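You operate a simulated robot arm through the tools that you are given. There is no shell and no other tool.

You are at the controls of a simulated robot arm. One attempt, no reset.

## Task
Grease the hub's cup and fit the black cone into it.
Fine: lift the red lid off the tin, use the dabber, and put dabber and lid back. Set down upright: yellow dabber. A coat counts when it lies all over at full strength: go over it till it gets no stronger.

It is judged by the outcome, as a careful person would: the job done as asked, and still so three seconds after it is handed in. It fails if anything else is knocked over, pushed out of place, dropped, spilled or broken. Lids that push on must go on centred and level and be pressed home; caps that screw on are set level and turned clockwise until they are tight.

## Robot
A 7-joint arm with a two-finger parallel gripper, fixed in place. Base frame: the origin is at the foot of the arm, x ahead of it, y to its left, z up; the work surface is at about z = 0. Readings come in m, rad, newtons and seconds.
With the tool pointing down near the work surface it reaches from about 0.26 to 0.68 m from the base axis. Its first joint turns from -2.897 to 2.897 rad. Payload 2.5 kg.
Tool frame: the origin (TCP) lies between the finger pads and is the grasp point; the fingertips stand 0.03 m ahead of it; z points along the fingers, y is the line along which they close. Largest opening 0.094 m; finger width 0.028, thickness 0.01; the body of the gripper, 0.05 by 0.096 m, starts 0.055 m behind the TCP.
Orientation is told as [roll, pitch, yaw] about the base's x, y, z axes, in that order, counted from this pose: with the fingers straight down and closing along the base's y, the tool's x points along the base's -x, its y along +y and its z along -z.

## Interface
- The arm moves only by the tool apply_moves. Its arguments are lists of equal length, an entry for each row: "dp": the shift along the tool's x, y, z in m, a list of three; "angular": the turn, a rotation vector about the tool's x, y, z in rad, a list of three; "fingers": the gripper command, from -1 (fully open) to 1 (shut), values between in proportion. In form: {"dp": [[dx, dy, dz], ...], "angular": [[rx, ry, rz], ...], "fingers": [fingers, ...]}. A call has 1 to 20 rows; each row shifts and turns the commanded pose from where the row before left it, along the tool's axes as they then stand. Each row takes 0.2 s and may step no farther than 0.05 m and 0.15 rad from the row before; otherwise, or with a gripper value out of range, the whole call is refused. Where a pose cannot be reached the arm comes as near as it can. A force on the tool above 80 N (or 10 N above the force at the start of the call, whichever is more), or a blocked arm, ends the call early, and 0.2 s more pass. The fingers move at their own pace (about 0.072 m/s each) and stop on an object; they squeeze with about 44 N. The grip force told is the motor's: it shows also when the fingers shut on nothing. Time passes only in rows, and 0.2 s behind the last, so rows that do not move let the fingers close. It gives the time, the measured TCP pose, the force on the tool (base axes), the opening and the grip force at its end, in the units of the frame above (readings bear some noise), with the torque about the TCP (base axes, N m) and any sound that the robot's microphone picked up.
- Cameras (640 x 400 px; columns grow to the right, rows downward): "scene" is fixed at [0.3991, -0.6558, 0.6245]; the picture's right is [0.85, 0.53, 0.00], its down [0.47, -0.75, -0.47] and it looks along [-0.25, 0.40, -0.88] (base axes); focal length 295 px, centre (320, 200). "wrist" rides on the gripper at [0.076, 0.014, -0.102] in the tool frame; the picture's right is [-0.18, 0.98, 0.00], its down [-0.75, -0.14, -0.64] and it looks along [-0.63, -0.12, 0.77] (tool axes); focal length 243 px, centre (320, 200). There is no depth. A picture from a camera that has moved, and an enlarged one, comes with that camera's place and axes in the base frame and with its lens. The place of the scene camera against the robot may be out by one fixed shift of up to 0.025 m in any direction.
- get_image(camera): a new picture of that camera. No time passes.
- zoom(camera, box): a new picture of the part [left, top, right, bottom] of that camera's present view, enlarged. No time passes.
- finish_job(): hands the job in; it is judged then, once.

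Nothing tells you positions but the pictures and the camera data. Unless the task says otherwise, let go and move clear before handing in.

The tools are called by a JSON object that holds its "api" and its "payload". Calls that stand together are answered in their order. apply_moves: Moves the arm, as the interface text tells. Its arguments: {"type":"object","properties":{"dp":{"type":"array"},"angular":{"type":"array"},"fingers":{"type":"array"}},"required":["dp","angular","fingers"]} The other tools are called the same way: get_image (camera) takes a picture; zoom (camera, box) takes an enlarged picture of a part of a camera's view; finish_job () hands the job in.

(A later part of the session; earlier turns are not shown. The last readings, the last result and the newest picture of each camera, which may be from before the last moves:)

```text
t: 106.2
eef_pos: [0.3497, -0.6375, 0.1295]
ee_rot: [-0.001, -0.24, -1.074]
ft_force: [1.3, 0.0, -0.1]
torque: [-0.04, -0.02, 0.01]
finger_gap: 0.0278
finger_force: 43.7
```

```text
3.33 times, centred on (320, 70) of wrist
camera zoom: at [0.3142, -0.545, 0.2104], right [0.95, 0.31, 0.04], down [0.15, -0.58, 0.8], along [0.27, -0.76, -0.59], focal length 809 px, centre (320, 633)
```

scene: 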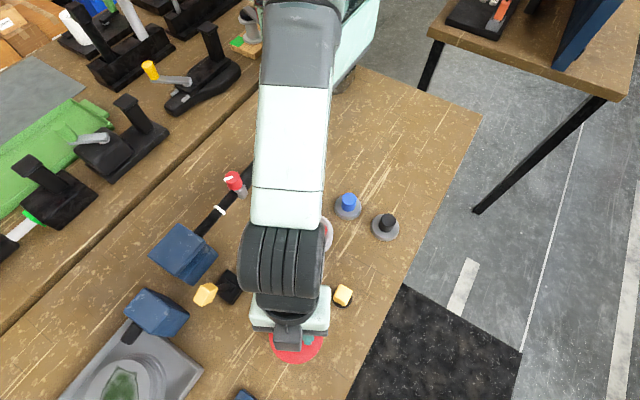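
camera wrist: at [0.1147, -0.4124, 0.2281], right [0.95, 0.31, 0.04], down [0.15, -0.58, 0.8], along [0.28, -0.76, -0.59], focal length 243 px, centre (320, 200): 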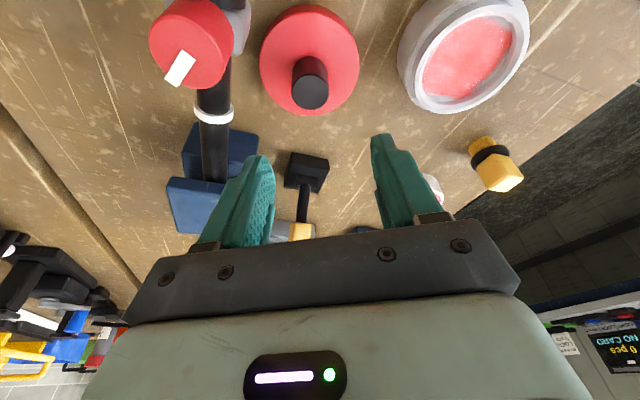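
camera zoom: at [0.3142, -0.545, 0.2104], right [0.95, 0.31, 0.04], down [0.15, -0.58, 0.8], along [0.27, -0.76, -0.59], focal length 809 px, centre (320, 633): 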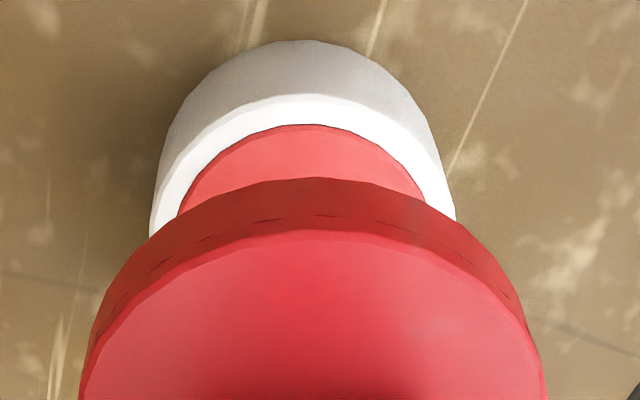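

The tin and lid line up with the original view to within about 1 mm. I'll correct 1 mm inward and descend slowly onto the tin.

{"api": "apply_moves", "payload": {"dp": [[0.006, 0, 0.0225], [0.006, 0, 0.0225], [0, 0, 0]], "angular": [[0, 0, 0], [0, 0, 0], [0, 0, 0]], "fingers": [1, 1, 1]}}

{"api": "zoom", "payload": {"camera": "wrist", "box": [220, 30, 420, 230]}}

{"api": "zoom", "payload": {"camera": "scene", "box": [250, 280, 360, 380]}}

```text
t: 107.0
eef_pos: [0.3476, -0.6369, 0.082]
ee_rot: [-0.001, -0.24, -1.076]
ft_force: [0.1, -0.2, -0.3]
torque: [0.03, 0.03, 0.02]
finger_gap: 0.0279
finger_force: 44.0
```

```text
2.00 times, centred on (320, 130) of wrist
camera zoom: at [0.3135, -0.5441, 0.1635], right [0.95, 0.31, 0.04], down [0.15, -0.58, 0.8], along [0.27, -0.76, -0.59], focal length 485 px, centre (320, 340)
```

zoom: 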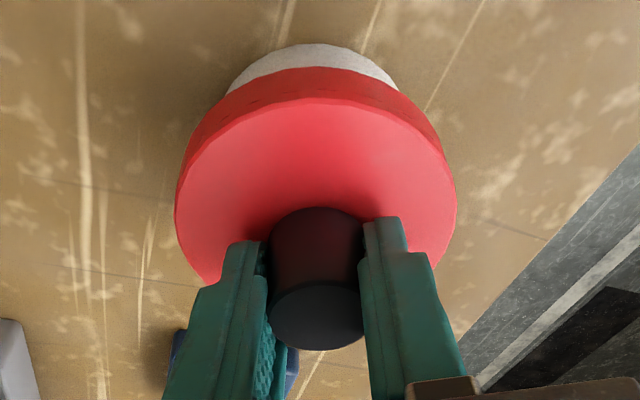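

```text
4.00 times, centred on (305, 330) of scene
camera zoom: at [0.3991, -0.6558, 0.6245], right [0.85, 0.53, 0.0], down [0.47, -0.75, -0.47], along [-0.25, 0.4, -0.88], focal length 1179 px, centre (380, -320)
```

zoom: 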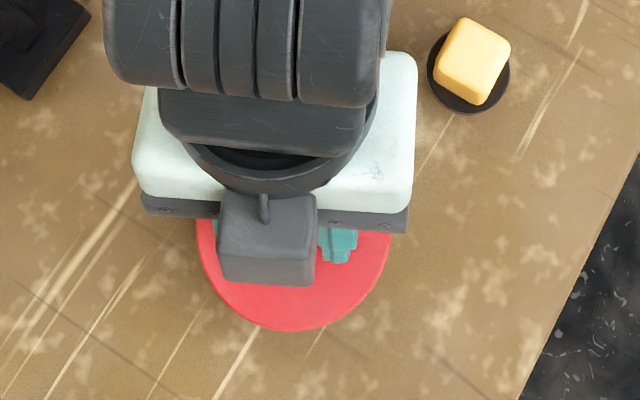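

{"api": "apply_moves", "payload": {"dp": [[0.0007, 0, 0.0029], [0, 0, 0]], "angular": [[0, 0, 0], [0, 0, 0]], "fingers": [1, 1]}}

{"api": "apply_moves", "payload": {"dp": [[0.0006, 0, 0.0025], [0, 0, 0]], "angular": [[0, 0, 0], [0, 0, 0]], "fingers": [1, 1]}}

```text
t: 107.6
eef_pos: [0.3489, -0.6375, 0.0802]
ee_rot: [0.0, -0.24, -1.075]
ft_force: [0.5, 0.3, 0.3]
torque: [0.01, 0.0, 0.02]
finger_gap: 0.0277
finger_force: 43.4
```

```text
t: 108.2
eef_pos: [0.3479, -0.6371, 0.0774]
ee_rot: [0.001, -0.239, -1.076]
ft_force: [-0.9, -0.1, 0.0]
torque: [-0.03, 0.03, 0.0]
finger_gap: 0.0273
finger_force: 44.1
```

{"api": "apply_moves", "payload": {"dp": [[0.0006, 0, 0.0025], [0, 0, 0]], "angular": [[0, 0, 0], [0, 0, 0]], "fingers": [1, 1]}}

{"api": "apply_moves", "payload": {"dp": [[0.0005, 0, 0.002], [0, 0, 0]], "angular": [[0, 0, 0], [0, 0, 0]], "fingers": [1, 1]}}

```text
t: 108.8
eef_pos: [0.3482, -0.6375, 0.0739]
ee_rot: [0.002, -0.241, -1.075]
ft_force: [-0.2, 0.1, 0.6]
torque: [-0.01, -0.04, -0.01]
finger_gap: 0.0277
finger_force: 44.2
```

```text
t: 109.4
eef_pos: [0.3491, -0.6371, 0.0726]
ee_rot: [0.0, -0.239, -1.075]
ft_force: [0.7, 0.3, -1.5]
torque: [0.01, -0.01, 0.0]
finger_gap: 0.0277
finger_force: 45.1
```

{"api": "apply_moves", "payload": {"dp": [[0.0005, 0, 0.002], [0, 0, 0]], "angular": [[0, 0, 0], [0, 0, 0]], "fingers": [1, 1]}}

{"api": "apply_moves", "payload": {"dp": [[0.0004, 0, 0.0015], [0, 0, 0]], "angular": [[0, 0, 0], [0, 0, 0]], "fingers": [1, 1]}}

{"api": "zoom", "payload": {"camera": "wrist", "box": [220, 60, 420, 260]}}

```text
t: 110.0
eef_pos: [0.3485, -0.6375, 0.0705]
ee_rot: [-0.001, -0.238, -1.076]
ft_force: [-0.5, 0.0, -0.1]
torque: [-0.03, 0.03, -0.02]
finger_gap: 0.0276
finger_force: 43.7
```

```text
t: 110.6
eef_pos: [0.349, -0.6371, 0.0686]
ee_rot: [-0.001, -0.241, -1.075]
ft_force: [-0.4, -1.0, -1.3]
torque: [0.01, 0.04, 0.01]
finger_gap: 0.0275
finger_force: 44.0
```

```text
2.00 times, centred on (320, 160) of wrist
camera zoom: at [0.3137, -0.5439, 0.1498], right [0.95, 0.31, 0.04], down [0.15, -0.58, 0.8], along [0.27, -0.76, -0.59], focal length 485 px, centre (320, 280)
```

zoom: 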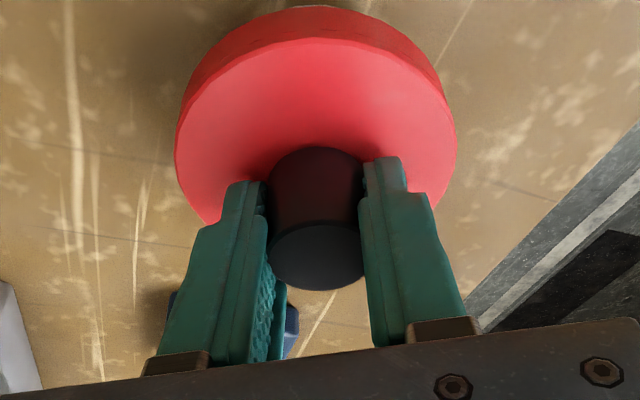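

{"api": "apply_moves", "payload": {"dp": [[0.0003, 0, 0.0012], [0, 0, 0]], "angular": [[0, 0, 0], [0, 0, 0]], "fingers": [1, 1]}}

{"api": "apply_moves", "payload": {"dp": [[0.0003, 0, 0.0012], [0, 0, 0]], "angular": [[0, 0, 0], [0, 0, 0]], "fingers": [1, 1]}}

```text
t: 111.2
eef_pos: [0.3479, -0.6387, 0.0672]
ee_rot: [0.0, -0.241, -1.074]
ft_force: [-0.9, 0.8, 1.6]
torque: [0.04, -0.03, -0.01]
finger_gap: 0.0275
finger_force: 44.0
```

```text
t: 111.8
eef_pos: [0.3492, -0.6387, 0.0667]
ee_rot: [-0.001, -0.243, -1.076]
ft_force: [-1.5, 3.2, 12.1]
torque: [0.24, 0.08, 0.0]
finger_gap: 0.0277
finger_force: 44.3
```

{"api": "zoom", "payload": {"camera": "wrist", "box": [220, 40, 420, 240]}}

{"api": "zoom", "payload": {"camera": "wrist", "box": [220, 60, 420, 260]}}

```text
2.00 times, centred on (320, 140) of wrist
camera zoom: at [0.314, -0.5445, 0.1487], right [0.95, 0.31, 0.04], down [0.15, -0.58, 0.8], along [0.28, -0.76, -0.59], focal length 485 px, centre (320, 320)
```

zoom: 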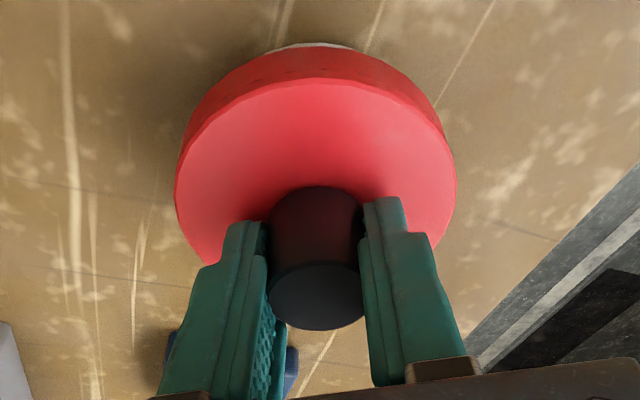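

```text
2.00 times, centred on (320, 160) of wrist
camera zoom: at [0.314, -0.5445, 0.1487], right [0.95, 0.31, 0.04], down [0.15, -0.58, 0.8], along [0.28, -0.76, -0.59], focal length 485 px, centre (320, 280)
```

zoom: 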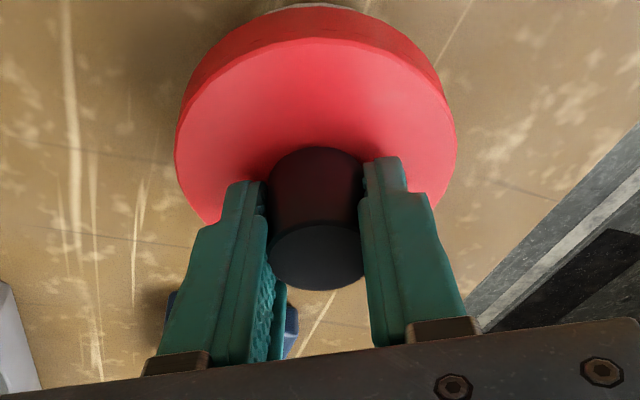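

The seating matches the original view. I'll press it home firmly.

{"api": "apply_moves", "payload": {"dp": [[0.0002, 0, 0.001], [0, 0, 0]], "angular": [[0, 0, 0], [0, 0, 0]], "fingers": [1, 1]}}

{"api": "apply_moves", "payload": {"dp": [[0.0002, 0, 0.001], [0, 0, 0]], "angular": [[0, 0, 0], [0, 0, 0]], "fingers": [1, 1]}}

```text
t: 112.4
eef_pos: [0.3489, -0.6374, 0.0674]
ee_rot: [-0.001, -0.245, -1.074]
ft_force: [-2.3, 5.3, 25.6]
torque: [0.43, 0.21, 0.04]
finger_gap: 0.0278
finger_force: 43.7
```

```text
t: 113.0
eef_pos: [0.3498, -0.6385, 0.0668]
ee_rot: [0.001, -0.247, -1.075]
ft_force: [-3.7, 4.9, 33.8]
torque: [0.31, 0.13, 0.04]
finger_gap: 0.0276
finger_force: 44.4
```

{"api": "apply_moves", "payload": {"dp": [[0.0003, 0, 0.0013], [0, 0, 0]], "angular": [[0, 0, 0], [0, 0, 0]], "fingers": [1, 1]}}

{"api": "zoom", "payload": {"camera": "wrist", "box": [220, 40, 420, 240]}}

```text
t: 113.6
eef_pos: [0.349, -0.6387, 0.0674]
ee_rot: [0.0, -0.245, -1.075]
ft_force: [-5.4, 6.8, 39.2]
torque: [0.38, 0.22, 0.06]
finger_gap: 0.0274
finger_force: 44.4
```

```text
2.00 times, centred on (320, 140) of wrist
camera zoom: at [0.3146, -0.5455, 0.1475], right [0.95, 0.31, 0.04], down [0.15, -0.57, 0.81], along [0.28, -0.76, -0.59], focal length 485 px, centre (320, 320)
```

zoom: 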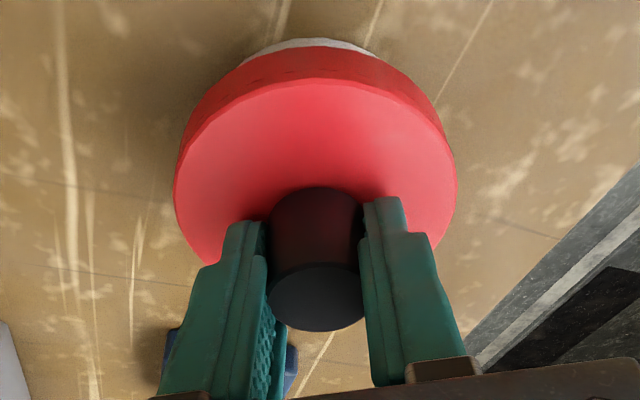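

{"api": "apply_moves", "payload": {"dp": [[-0.0007, 0, -0.0028], [0, 0, 0]], "angular": [[0, 0, 0], [0, 0, 0]], "fingers": [1, 1]}}

{"api": "zoom", "payload": {"camera": "wrist", "box": [220, 40, 420, 240]}}

```text
t: 114.2
eef_pos: [0.3502, -0.6382, 0.0676]
ee_rot: [-0.001, -0.243, -1.074]
ft_force: [2.1, -5.8, 19.7]
torque: [-0.39, -0.2, -0.03]
finger_gap: 0.0276
finger_force: 44.1
```

```text
2.00 times, centred on (320, 140) of wrist
camera zoom: at [0.3143, -0.5446, 0.148], right [0.95, 0.31, 0.04], down [0.15, -0.57, 0.8], along [0.28, -0.76, -0.59], focal length 485 px, centre (320, 320)
```

zoom: 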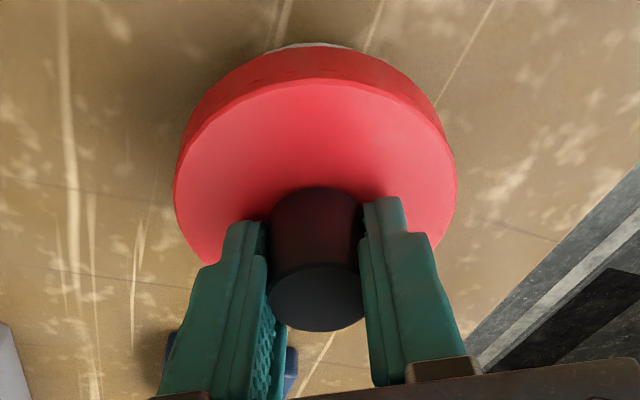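

{"api": "apply_moves", "payload": {"dp": [[-0.0002, 0, -0.0008], [0, 0, 0], [0, 0, 0], [0, 0, 0]], "angular": [[0, 0, 0], [0, 0, 0], [0, 0, 0], [0, 0, 0]], "fingers": [1, 0.2, -0.1, -0.3]}}

{"api": "zoom", "payload": {"camera": "wrist", "box": [220, 40, 420, 240]}}

```text
t: 115.2
eef_pos: [0.3484, -0.638, 0.0669]
ee_rot: [0.0, -0.24, -1.074]
ft_force: [-0.3, -1.9, 16.7]
torque: [0.11, 0.03, 0.03]
finger_gap: 0.0566
finger_force: 0.0
```

```text
2.00 times, centred on (320, 140) of wrist
camera zoom: at [0.3137, -0.5441, 0.1481], right [0.95, 0.31, 0.04], down [0.15, -0.58, 0.8], along [0.27, -0.76, -0.6], focal length 485 px, centre (320, 320)
```

zoom: 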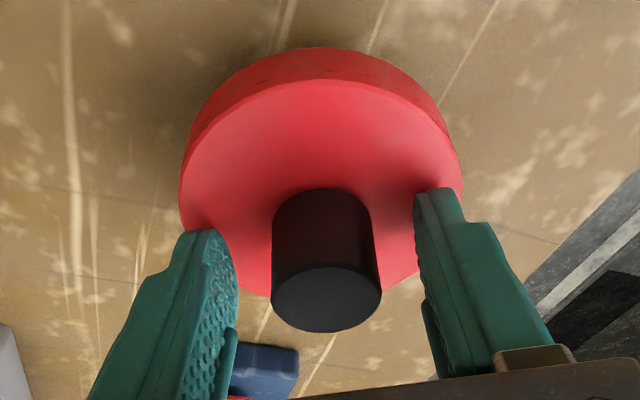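

{"api": "apply_moves", "payload": {"dp": [[-0.001, 0, -0.0039], [0, 0, 0]], "angular": [[0, 0, 0], [0, 0, 0]], "fingers": [-0.3, -0.3]}}

{"api": "zoom", "payload": {"camera": "wrist", "box": [220, 40, 420, 240]}}

```text
t: 115.8
eef_pos: [0.3484, -0.6377, 0.0694]
ee_rot: [0.0, -0.235, -1.076]
ft_force: [0.6, -0.5, 0.2]
torque: [0.02, -0.01, -0.01]
finger_gap: 0.0611
finger_force: 0.1
```

```text
2.00 times, centred on (320, 140) of wrist
camera zoom: at [0.3137, -0.5436, 0.1509], right [0.95, 0.31, 0.04], down [0.15, -0.58, 0.8], along [0.27, -0.75, -0.6], focal length 485 px, centre (320, 320)
```

zoom: 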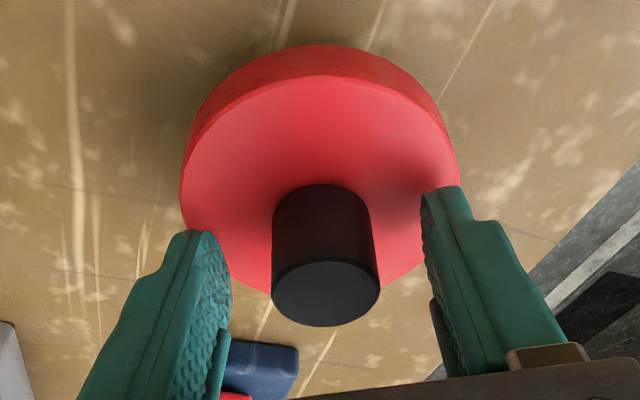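

The lid top is at the same height as originally (contact at TCP z = 0.067) and looks level. I'll rise clear and inspect.

{"api": "apply_moves", "payload": {"dp": [[-0.0048, 0, -0.0194], [-0.0071, 0, -0.0291], [0.0243, 0, -0.0059], [0.0243, 0, -0.0059], [0.0243, 0, -0.0059], [0.0243, 0, -0.0059], [0, 0, 0]], "angular": [[0, 0, 0], [0, 0, 0], [0, 0, 0], [0, 0, 0], [0, 0, 0], [0, 0, 0], [0, 0, 0]], "fingers": [-0.3, -0.3, -0.3, -0.3, -0.3, -0.3, -0.3]}}

{"api": "get_image", "payload": {"camera": "wrist"}}

{"api": "get_image", "payload": {"camera": "scene"}}

{"api": "zoom", "payload": {"camera": "scene", "box": [250, 280, 370, 380]}}

```text
t: 117.4
eef_pos: [0.3008, -0.5495, 0.1204]
ee_rot: [0.0, -0.24, -1.075]
ft_force: [0.4, -0.3, 0.0]
torque: [-0.06, 0.01, 0.02]
finger_gap: 0.061
finger_force: 0.1
```

```text
taken
camera wrist: at [0.2664, -0.4563, 0.2016], right [0.95, 0.31, 0.04], down [0.15, -0.58, 0.8], along [0.27, -0.76, -0.59], focal length 243 px, centre (320, 200)
```

wrist: 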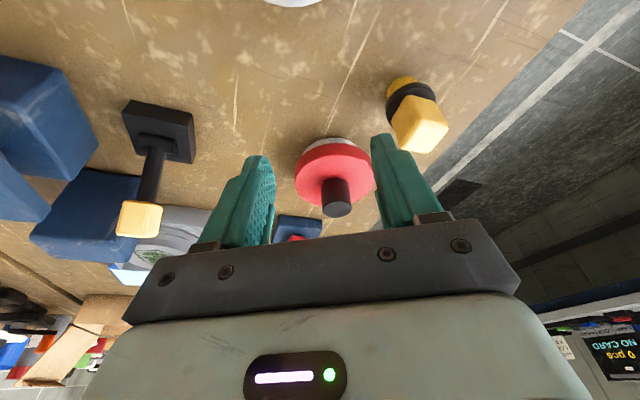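

```text
taken
```

scene: 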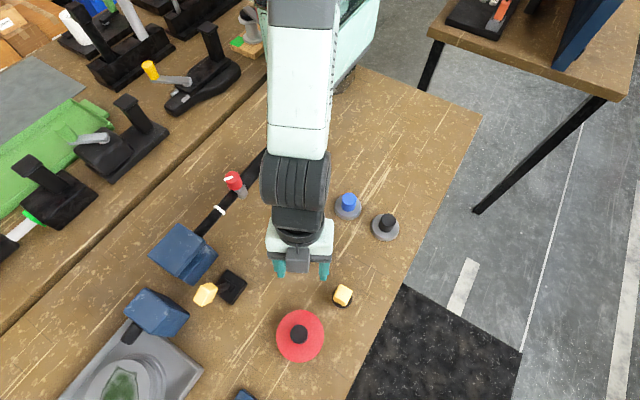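

```text
4.00 times, centred on (310, 330) of scene
camera zoom: at [0.3991, -0.6558, 0.6245], right [0.85, 0.53, 0.0], down [0.47, -0.75, -0.47], along [-0.25, 0.4, -0.88], focal length 1179 px, centre (360, -320)
```

zoom: 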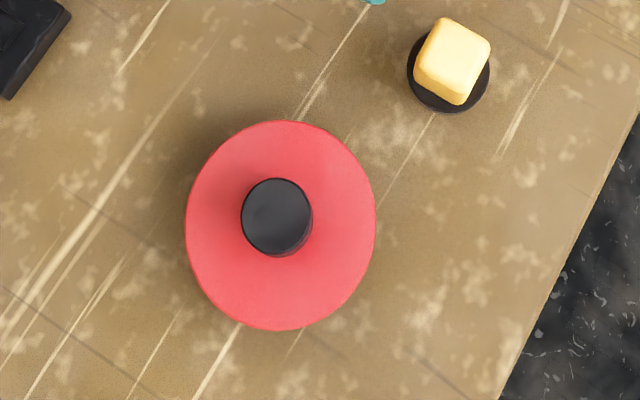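

{"api": "zoom", "payload": {"camera": "wrist", "box": [280, 120, 400, 230]}}

{"api": "zoom", "payload": {"camera": "scene", "box": [310, 180, 420, 260]}}

```text
3.64 times, centred on (340, 175) of wrist
camera zoom: at [0.2664, -0.4563, 0.2016], right [0.95, 0.31, 0.04], down [0.15, -0.58, 0.8], along [0.27, -0.76, -0.59], focal length 882 px, centre (247, 291)
```

zoom: 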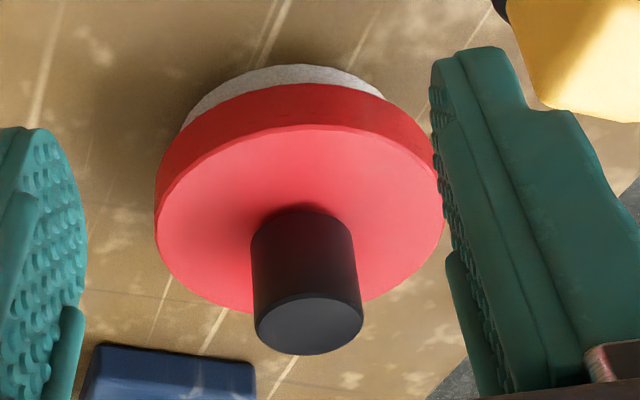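

```text
5.00 times, centred on (365, 220) of scene
camera zoom: at [0.3991, -0.6558, 0.6245], right [0.85, 0.53, 0.0], down [0.47, -0.75, -0.47], along [-0.25, 0.4, -0.88], focal length 1474 px, centre (95, 100)
```

zoom: 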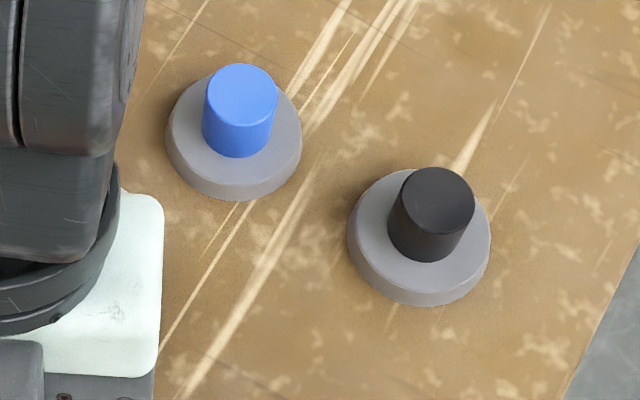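

The lid is back on, level and centred, and the dabber is upright. For the black cone near (0.388, -0.361) I'll return the tool to vertical and view it from above.

{"api": "apply_moves", "payload": {"dp": [[-0.0095, 0, -0.0388], [0, 0, 0], [0, 0, 0], [0, 0, 0], [0.0207, 0.0277, 0], [0.0207, 0.0277, 0], [0.0207, 0.0277, 0], [0.0207, 0.0277, 0], [0.0207, 0.0277, 0], [0.0207, 0.0277, 0], [0, 0, 0]], "angular": [[0, 0, 0], [0, 0.08, 0], [0, 0.08, 0], [0, 0.08, 0], [0, 0, 0], [0, 0, 0], [0, 0, 0], [0, 0, 0], [0, 0, 0], [0, 0, 0], [0, 0, 0]], "fingers": [-0.3, -0.3, -0.3, -0.3, -0.3, -0.3, -0.3, -0.3, -0.3, -0.3, -0.3]}}

{"api": "get_image", "payload": {"camera": "wrist"}}

{"api": "get_image", "payload": {"camera": "scene"}}

```text
t: 119.8
eef_pos: [0.3888, -0.3617, 0.1599]
ee_rot: [0.0, 0.001, -1.074]
ft_force: [1.4, 0.1, 0.2]
torque: [-0.01, 0.0, 0.01]
finger_gap: 0.0613
finger_force: 0.1
```

```text
taken
camera wrist: at [0.3647, -0.287, 0.2625], right [0.95, 0.31, 0.0], down [0.23, -0.73, 0.64], along [0.2, -0.61, -0.77], focal length 243 px, centre (320, 200)
```

wrist: 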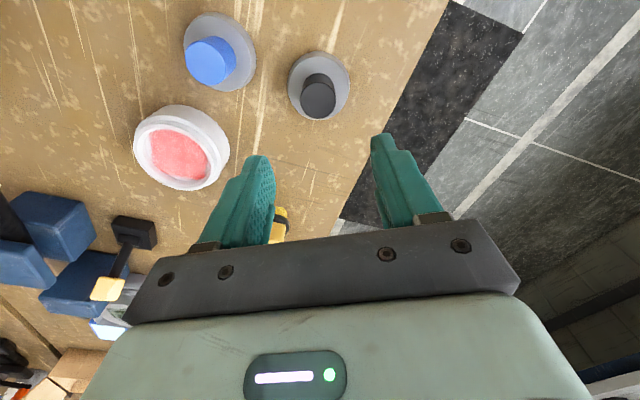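

```text
taken
```

scene: 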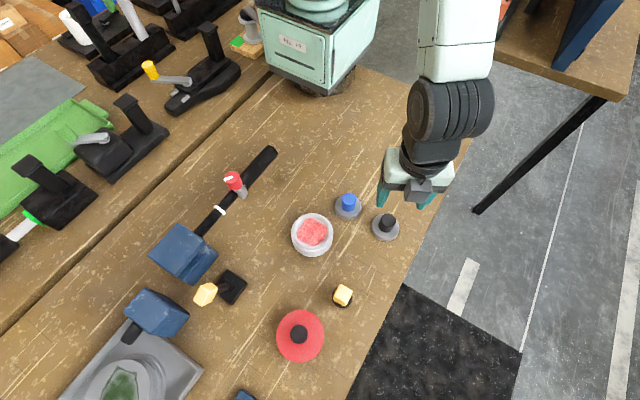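

{"api": "zoom", "payload": {"camera": "wrist", "box": [270, 40, 370, 130]}}

{"api": "zoom", "payload": {"camera": "wrist", "box": [120, 90, 240, 200]}}

```text
4.44 times, centred on (320, 85) of wrist
camera zoom: at [0.3647, -0.287, 0.2625], right [0.95, 0.31, 0.0], down [0.23, -0.73, 0.64], along [0.2, -0.61, -0.77], focal length 1078 px, centre (320, 711)
```

zoom: 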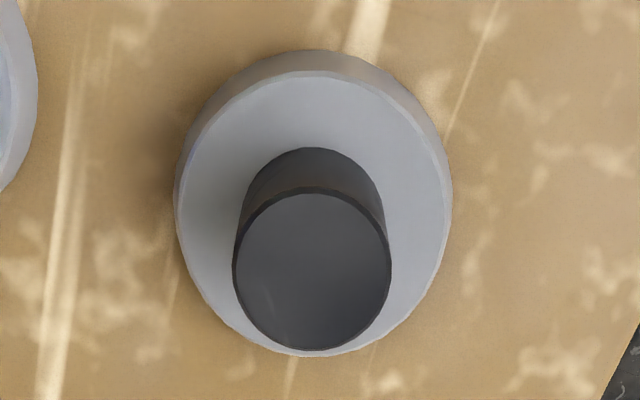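

```text
3.64 times, centred on (180, 145) of wrist
camera zoom: at [0.3647, -0.287, 0.2625], right [0.95, 0.31, 0.0], down [0.23, -0.73, 0.64], along [0.2, -0.61, -0.77], focal length 882 px, centre (829, 400)
```

zoom: 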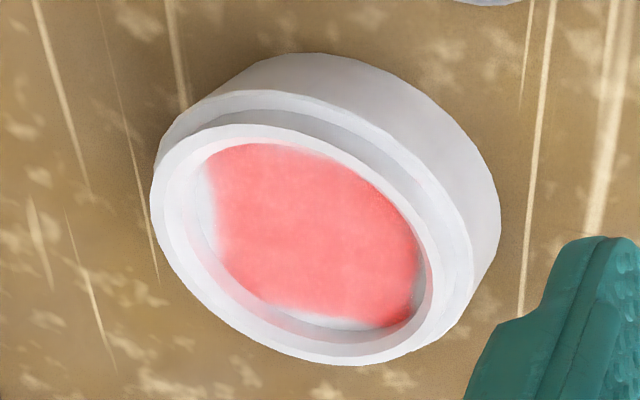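

{"api": "apply_moves", "payload": {"dp": [[0.0045, 0, 0.02], [0.0045, 0, 0.02], [0, 0, 0]], "angular": [[0, 0, 0], [0, 0, 0], [0, 0, 0]], "fingers": [-0.3, -0.3, -0.3]}}

{"api": "zoom", "payload": {"camera": "wrist", "box": [240, 40, 400, 180]}}

{"api": "zoom", "payload": {"camera": "scene", "box": [330, 170, 440, 260]}}

```text
t: 120.6
eef_pos: [0.3837, -0.3525, 0.1196]
ee_rot: [-0.001, -0.001, -1.075]
ft_force: [-1.0, -0.3, -0.5]
torque: [0.04, 0.01, 0.0]
finger_gap: 0.061
finger_force: 0.0
```

```text
2.86 times, centred on (320, 110) of wrist
camera zoom: at [0.36, -0.2795, 0.2226], right [0.95, 0.31, 0.0], down [0.23, -0.73, 0.64], along [0.2, -0.61, -0.77], focal length 693 px, centre (320, 457)
```

zoom: 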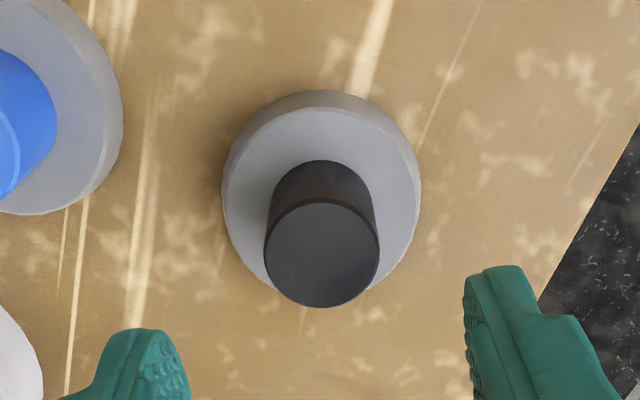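

```text
4.44 times, centred on (385, 215) of scene
camera zoom: at [0.3991, -0.6558, 0.6245], right [0.85, 0.53, 0.0], down [0.47, -0.75, -0.47], along [-0.25, 0.4, -0.88], focal length 1310 px, centre (31, 133)
```

zoom: 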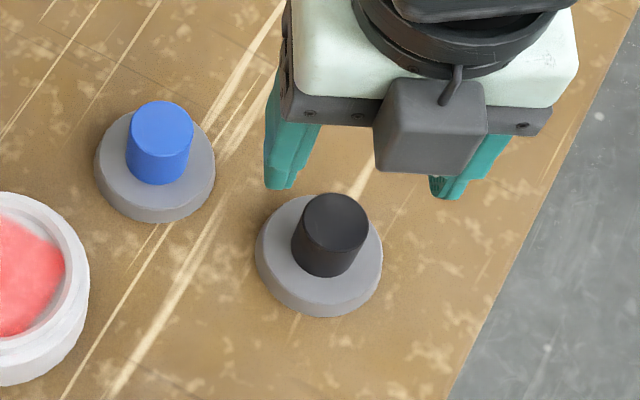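

{"api": "apply_moves", "payload": {"dp": [[0.001, 0.0003, 0.022], [0.001, 0.0002, 0.022], [0, 0, 0]], "angular": [[0, 0, 0], [0, 0, 0], [0, 0, 0]], "fingers": [-0.3, -0.3, -0.3]}}

{"api": "zoom", "payload": {"camera": "wrist", "box": [220, 60, 420, 240]}}

{"api": "zoom", "payload": {"camera": "scene", "box": [330, 170, 440, 260]}}

```text
t: 121.4
eef_pos: [0.3832, -0.3526, 0.0753]
ee_rot: [-0.001, -0.002, -1.074]
ft_force: [0.3, 0.1, -0.7]
torque: [-0.01, 0.0, 0.02]
finger_gap: 0.0612
finger_force: 0.2
```

```text
2.22 times, centred on (320, 150) of wrist
camera zoom: at [0.3589, -0.278, 0.1778], right [0.95, 0.31, 0.0], down [0.23, -0.73, 0.64], along [0.2, -0.61, -0.77], focal length 539 px, centre (320, 311)
```

zoom: 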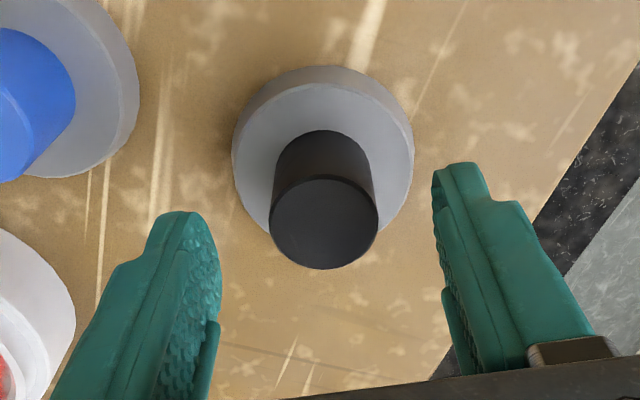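

```text
4.44 times, centred on (385, 215) of scene
camera zoom: at [0.3991, -0.6558, 0.6245], right [0.85, 0.53, 0.0], down [0.47, -0.75, -0.47], along [-0.25, 0.4, -0.88], focal length 1310 px, centre (31, 133)
```

zoom: 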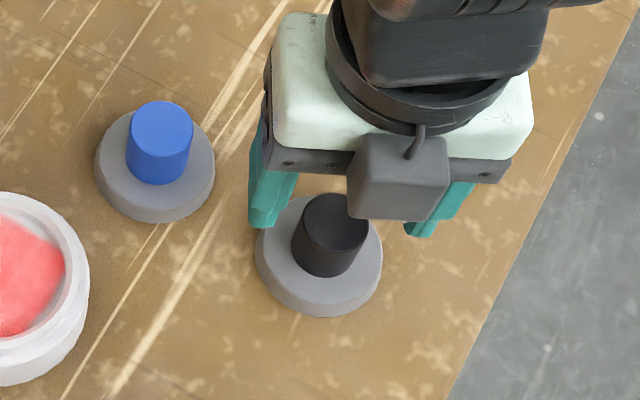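

{"api": "apply_moves", "payload": {"dp": [[0.0013, 0.0007, 0.0113], [0, 0, 0.012], [0, 0, 0]], "angular": [[0, 0, 0], [0, 0, 0], [0, 0, 0]], "fingers": [-0.3, -0.3, -0.3]}}

{"api": "zoom", "payload": {"camera": "wrist", "box": [220, 60, 420, 260]}}

{"api": "zoom", "payload": {"camera": "scene", "box": [330, 170, 440, 260]}}

```text
t: 122.2
eef_pos: [0.3838, -0.3488, 0.0529]
ee_rot: [0.0, 0.0, -1.076]
ft_force: [-0.6, -0.2, 0.2]
torque: [-0.04, -0.02, 0.02]
finger_gap: 0.0611
finger_force: 0.0
```

```text
2.00 times, centred on (320, 160) of wrist
camera zoom: at [0.3593, -0.2763, 0.1546], right [0.95, 0.31, 0.0], down [0.23, -0.73, 0.64], along [0.2, -0.61, -0.77], focal length 485 px, centre (320, 280)
```

zoom: 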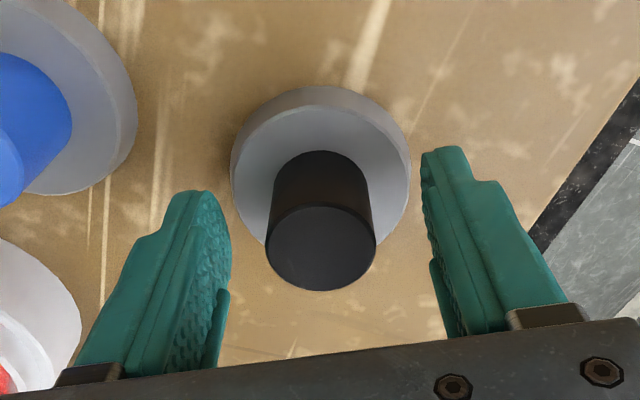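

```text
4.44 times, centred on (385, 215) of scene
camera zoom: at [0.3991, -0.6558, 0.6245], right [0.85, 0.53, 0.0], down [0.47, -0.75, -0.47], along [-0.25, 0.4, -0.88], focal length 1310 px, centre (31, 133)
```

zoom: 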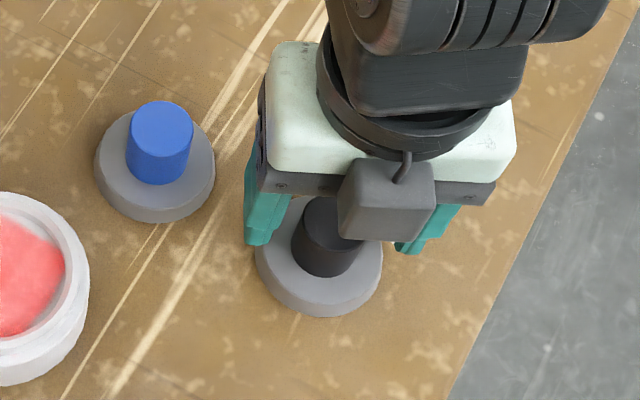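

{"api": "apply_moves", "payload": {"dp": [[0, 0, 0.001], [0, 0, 0], [0, 0, 0], [0, 0, 0], [0, 0, 0]], "angular": [[0, 0, 0], [0, 0, 0], [0, 0, 0], [0, 0, 0], [0, 0, 0]], "fingers": [0, 0.25, 1, 1, 1]}}

{"api": "zoom", "payload": {"camera": "wrist", "box": [220, 60, 420, 260]}}

```text
t: 123.4
eef_pos: [0.3837, -0.3501, 0.0518]
ee_rot: [0.0, -0.002, -1.075]
ft_force: [0.1, 0.7, -0.3]
torque: [0.05, 0.03, 0.01]
finger_gap: 0.0299
finger_force: 43.7
```

```text
2.00 times, centred on (320, 160) of wrist
camera zoom: at [0.3593, -0.2761, 0.154], right [0.95, 0.31, 0.0], down [0.23, -0.73, 0.64], along [0.2, -0.61, -0.77], focal length 485 px, centre (320, 280)
```

zoom: 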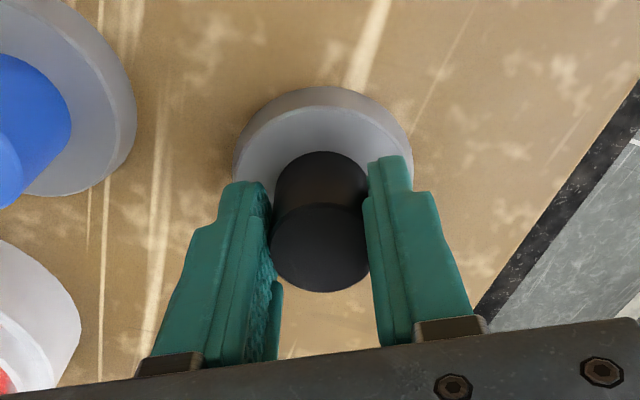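

The cone is gripped by its knob (30 mm). I'll lift it and move beside the hub to measure the hub centre precisely in this tool orientation.

{"api": "apply_moves", "payload": {"dp": [[0, 0, -0.01], [0, 0, -0.03], [0, 0, -0.05], [-0.0131, -0.0296, 0], [-0.0131, -0.0296, 0], [-0.0131, -0.0296, 0], [0, 0, 0]], "angular": [[0, 0, 0], [0, 0, 0], [0, 0, 0], [0, 0, 0], [0, 0, 0], [0, 0, 0], [0, 0, 0]], "fingers": [1, 1, 1, 1, 1, 1, 1]}}

{"api": "get_image", "payload": {"camera": "wrist"}}

{"api": "get_image", "payload": {"camera": "scene"}}

```text
t: 125.0
eef_pos: [0.3235, -0.4277, 0.1413]
ee_rot: [-0.001, 0.0, -1.076]
ft_force: [0.7, -1.0, -0.7]
torque: [-0.02, 0.01, 0.0]
finger_gap: 0.0297
finger_force: 44.2
```

```text
taken
camera wrist: at [0.2991, -0.3536, 0.2436], right [0.95, 0.31, 0.0], down [0.24, -0.73, 0.64], along [0.2, -0.61, -0.77], focal length 243 px, centre (320, 200)
```

wrist: 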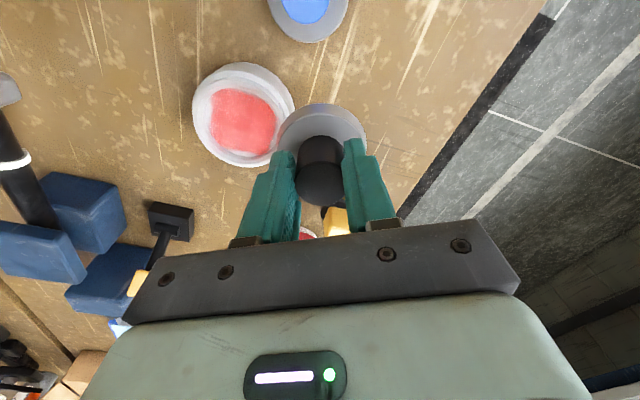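

```text
taken
```

scene: 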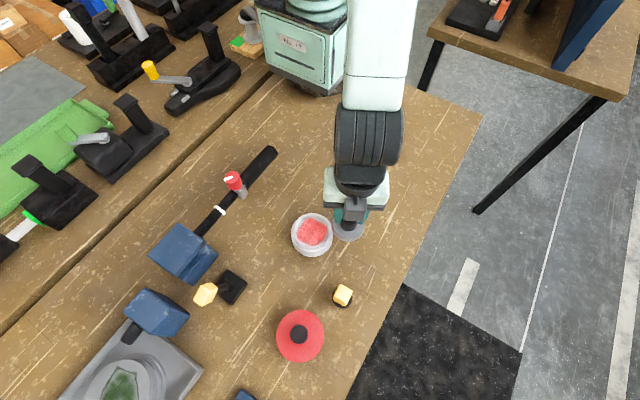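

{"api": "zoom", "payload": {"camera": "wrist", "box": [180, 50, 380, 180]}}

{"api": "zoom", "payload": {"camera": "wrist", "box": [185, 55, 305, 175]}}

```text
3.08 times, centred on (280, 115) of wrist
camera zoom: at [0.2991, -0.3536, 0.2436], right [0.95, 0.31, 0.0], down [0.24, -0.73, 0.64], along [0.2, -0.61, -0.77], focal length 746 px, centre (443, 462)
```

zoom: 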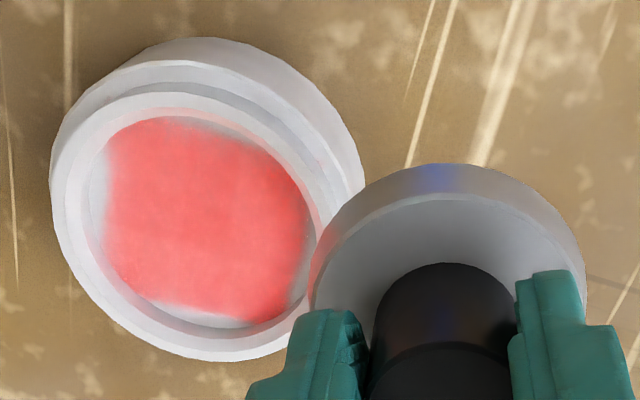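

```text
3.33 times, centred on (245, 115) of wrist
camera zoom: at [0.2991, -0.3536, 0.2436], right [0.95, 0.31, 0.0], down [0.24, -0.73, 0.64], along [0.2, -0.61, -0.77], focal length 809 px, centre (570, 483)
```

zoom: 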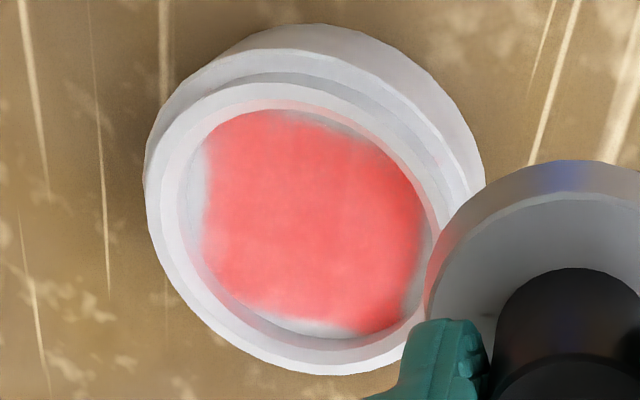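

The hub centre comes out at (0.259, -0.461), consistent with the dabbing estimate. I'll move the cone above the cup, 1–2 cm over the rim, and check alignment visually.

{"api": "apply_moves", "payload": {"dp": [[0.0004, -0.0369, 0], [0.0003, -0.0369, 0], [0, 0, 0.02], [0, 0, 0.015], [0, 0, 0]], "angular": [[0, 0, 0], [0, 0, 0], [0, 0, 0], [0, 0, 0], [0, 0, 0]], "fingers": [1, 1, 1, 1, 1]}}

{"api": "zoom", "payload": {"camera": "wrist", "box": [230, 60, 410, 220]}}

{"api": "zoom", "payload": {"camera": "scene", "box": [265, 180, 365, 270]}}

```text
t: 126.2
eef_pos: [0.2571, -0.4613, 0.1076]
ee_rot: [0.0, 0.0, -1.075]
ft_force: [-0.6, -0.3, -0.9]
torque: [-0.01, 0.0, 0.0]
finger_gap: 0.0298
finger_force: 43.9
```

```text
2.50 times, centred on (320, 140) of wrist
camera zoom: at [0.2342, -0.3874, 0.2091], right [0.95, 0.31, 0.0], down [0.23, -0.73, 0.64], along [0.2, -0.61, -0.77], focal length 606 px, centre (320, 350)
```

zoom: 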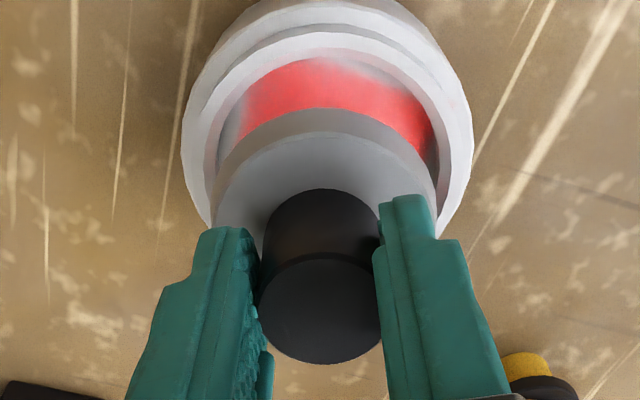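

```text
4.44 times, centred on (315, 225) of scene
camera zoom: at [0.3991, -0.6558, 0.6245], right [0.85, 0.53, 0.0], down [0.47, -0.75, -0.47], along [-0.25, 0.4, -0.88], focal length 1310 px, centre (342, 89)
```

zoom: 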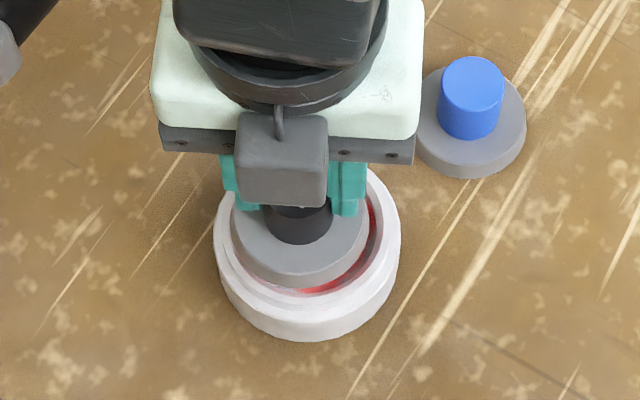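

{"api": "zoom", "payload": {"camera": "wrist", "box": [290, 60, 430, 160]}}

{"api": "zoom", "payload": {"camera": "wrist", "box": [290, 60, 350, 120]}}

{"api": "zoom", "payload": {"camera": "wrist", "box": [290, 60, 350, 200]}}

```text
4.00 times, centred on (360, 110) of wrist
camera zoom: at [0.2342, -0.3874, 0.2091], right [0.95, 0.31, 0.0], down [0.23, -0.73, 0.64], along [0.2, -0.61, -0.77], focal length 970 px, centre (160, 560)
```

zoom: 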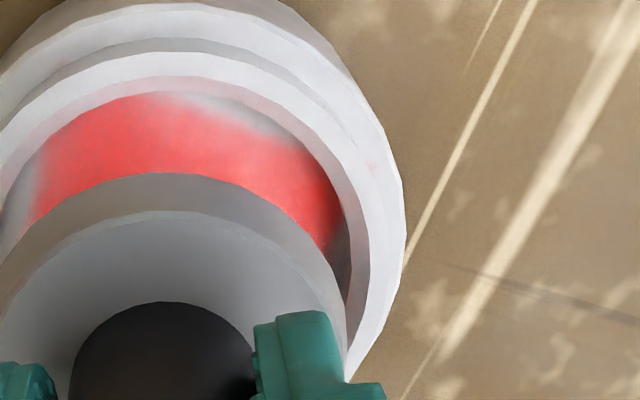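

```text
6.67 times, centred on (320, 90) of wrist
camera zoom: at [0.2342, -0.3874, 0.2091], right [0.95, 0.31, 0.0], down [0.23, -0.73, 0.64], along [0.2, -0.61, -0.77], focal length 1618 px, centre (320, 933)
```

zoom: 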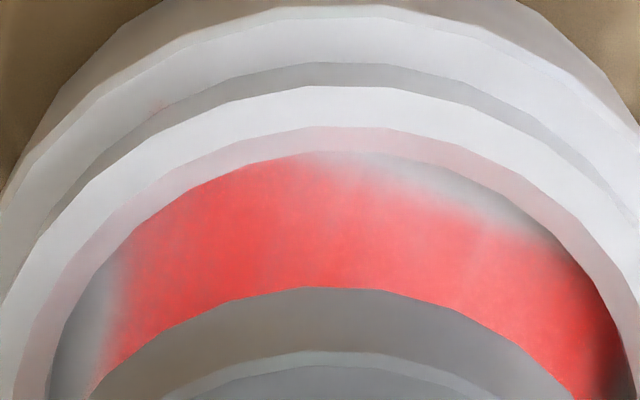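

```text
2.86 times, centred on (320, 130) of wrist
camera zoom: at [0.2342, -0.3874, 0.2091], right [0.95, 0.31, 0.0], down [0.23, -0.73, 0.64], along [0.2, -0.61, -0.77], focal length 693 px, centre (320, 400)
```

zoom: 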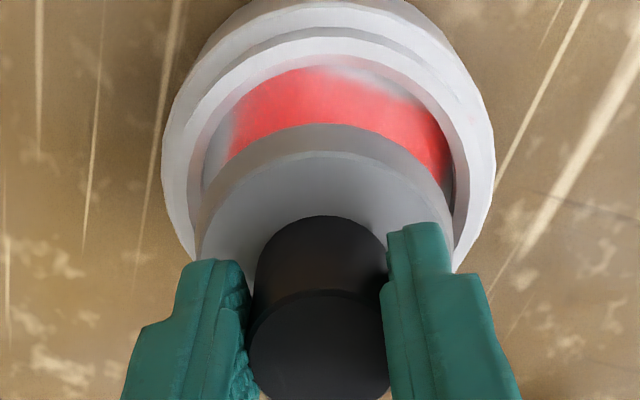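

{"api": "zoom", "payload": {"camera": "scene", "box": [285, 210, 345, 260]}}

```text
8.00 times, centred on (315, 235) of scene
camera zoom: at [0.3991, -0.6558, 0.6245], right [0.85, 0.53, 0.0], down [0.47, -0.75, -0.47], along [-0.25, 0.4, -0.88], focal length 2358 px, centre (360, -80)
```

zoom: 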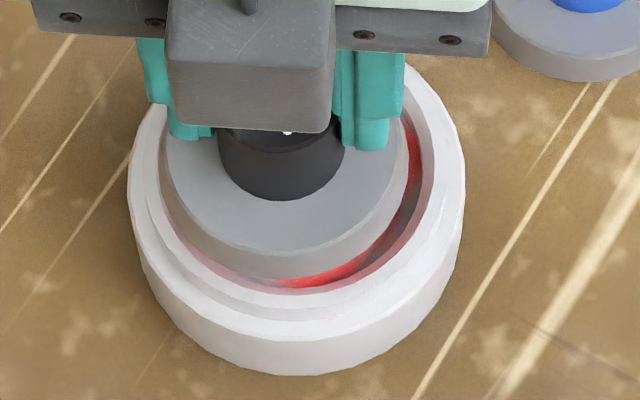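

The two cameras suggest the cone sits a few mm outward in the grip, so I'll shift 5 mm inward, lower to just above the rim, and compare edges directly with little parallax.

{"api": "apply_moves", "payload": {"dp": [[0.005, 0, 0], [0, 0, 0.0085], [0, 0, 0]], "angular": [[0, 0, 0], [0, 0, 0], [0, 0, 0]], "fingers": [1, 1, 1]}}

{"api": "zoom", "payload": {"camera": "scene", "box": [285, 205, 345, 260]}}

{"api": "zoom", "payload": {"camera": "wrist", "box": [250, 60, 400, 170]}}

```text
t: 127.0
eef_pos: [0.2566, -0.4567, 0.0986]
ee_rot: [0.0, 0.001, -1.075]
ft_force: [-0.3, 0.6, -1.2]
torque: [0.0, -0.04, -0.03]
finger_gap: 0.0297
finger_force: 43.9
```

```text
7.27 times, centred on (315, 232) of scene
camera zoom: at [0.3991, -0.6558, 0.6245], right [0.85, 0.53, 0.0], down [0.47, -0.75, -0.47], along [-0.25, 0.4, -0.88], focal length 2143 px, centre (356, -36)
```

zoom: 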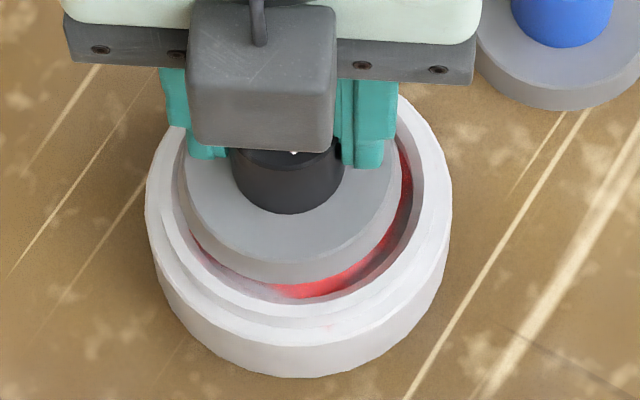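

```text
3.64 times, centred on (325, 115) of wrist
camera zoom: at [0.232, -0.383, 0.2004], right [0.95, 0.31, 0.0], down [0.23, -0.73, 0.64], along [0.2, -0.61, -0.77], focal length 882 px, centre (302, 509)
```

zoom: 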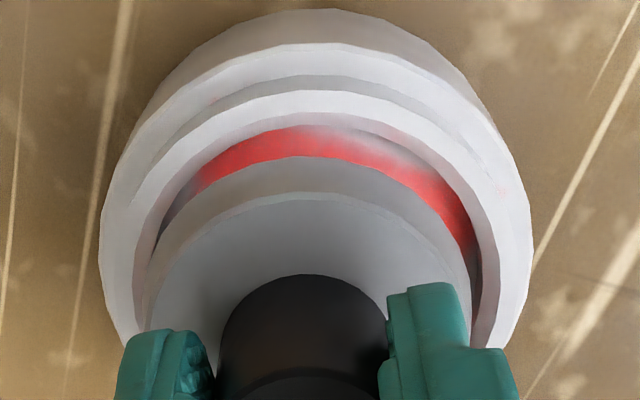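

{"api": "apply_moves", "payload": {"dp": [[0.0003, 0.0012, 0.004], [0, 0, 0.004], [0, 0, 0]], "angular": [[0, 0, 0], [0, 0, 0], [0, 0, 0]], "fingers": [1, 1, 1]}}

{"api": "zoom", "payload": {"camera": "scene", "box": [285, 205, 345, 260]}}

{"api": "zoom", "payload": {"camera": "wrist", "box": [250, 60, 400, 170]}}

```text
t: 127.8
eef_pos: [0.2577, -0.4561, 0.0916]
ee_rot: [0.001, 0.001, -1.074]
ft_force: [0.0, 0.1, -0.3]
torque: [0.0, 0.01, -0.01]
finger_gap: 0.0297
finger_force: 43.7
```

```text
7.27 times, centred on (315, 232) of scene
camera zoom: at [0.3991, -0.6558, 0.6245], right [0.85, 0.53, 0.0], down [0.47, -0.75, -0.47], along [-0.25, 0.4, -0.88], focal length 2143 px, centre (356, -36)
```

zoom: 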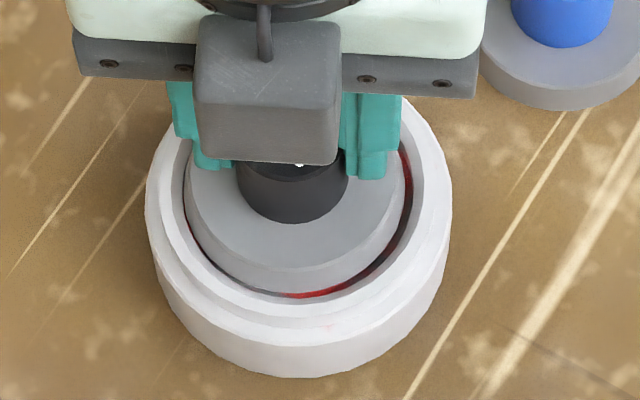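

```text
3.64 times, centred on (325, 115) of wrist
camera zoom: at [0.2328, -0.3823, 0.1925], right [0.95, 0.31, 0.0], down [0.23, -0.73, 0.64], along [0.2, -0.61, -0.77], focal length 882 px, centre (302, 509)
```

zoom: 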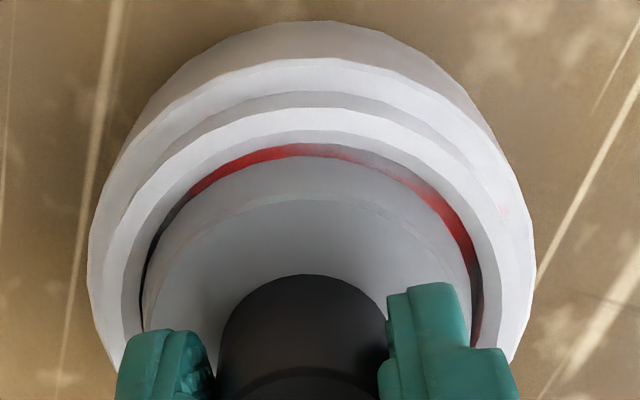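

The gap around the cone is nearly even; it needs about 1 mm to the right (+v). I'll adjust and descend gently while watching forces.

{"api": "apply_moves", "payload": {"dp": [[0, 0.001, 0.002], [0, 0, 0]], "angular": [[0, 0, 0], [0, 0, 0]], "fingers": [1, 1]}}

{"api": "zoom", "payload": {"camera": "scene", "box": [285, 205, 345, 260]}}

{"api": "zoom", "payload": {"camera": "wrist", "box": [250, 60, 400, 170]}}

```text
t: 128.4
eef_pos: [0.2578, -0.4554, 0.0891]
ee_rot: [-0.001, 0.001, -1.075]
ft_force: [0.3, 0.4, -0.9]
torque: [0.06, -0.01, -0.01]
finger_gap: 0.0296
finger_force: 43.8
```

```text
7.27 times, centred on (315, 232) of scene
camera zoom: at [0.3991, -0.6558, 0.6245], right [0.85, 0.53, 0.0], down [0.47, -0.75, -0.47], along [-0.25, 0.4, -0.88], focal length 2143 px, centre (356, -36)
```

zoom: 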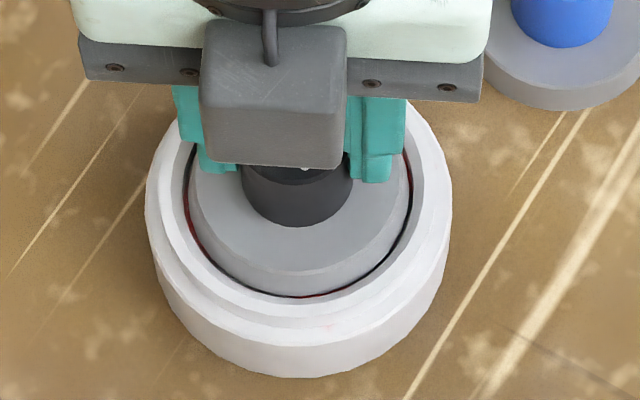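

```text
3.64 times, centred on (325, 115) of wrist
camera zoom: at [0.2339, -0.3818, 0.1906], right [0.95, 0.31, 0.0], down [0.23, -0.73, 0.64], along [0.2, -0.61, -0.77], focal length 882 px, centre (302, 509)
```

zoom: 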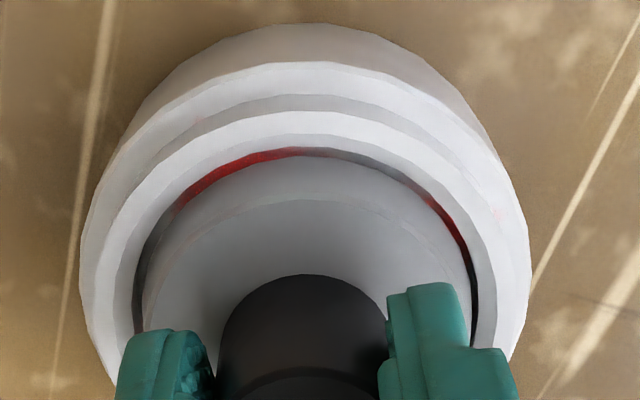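

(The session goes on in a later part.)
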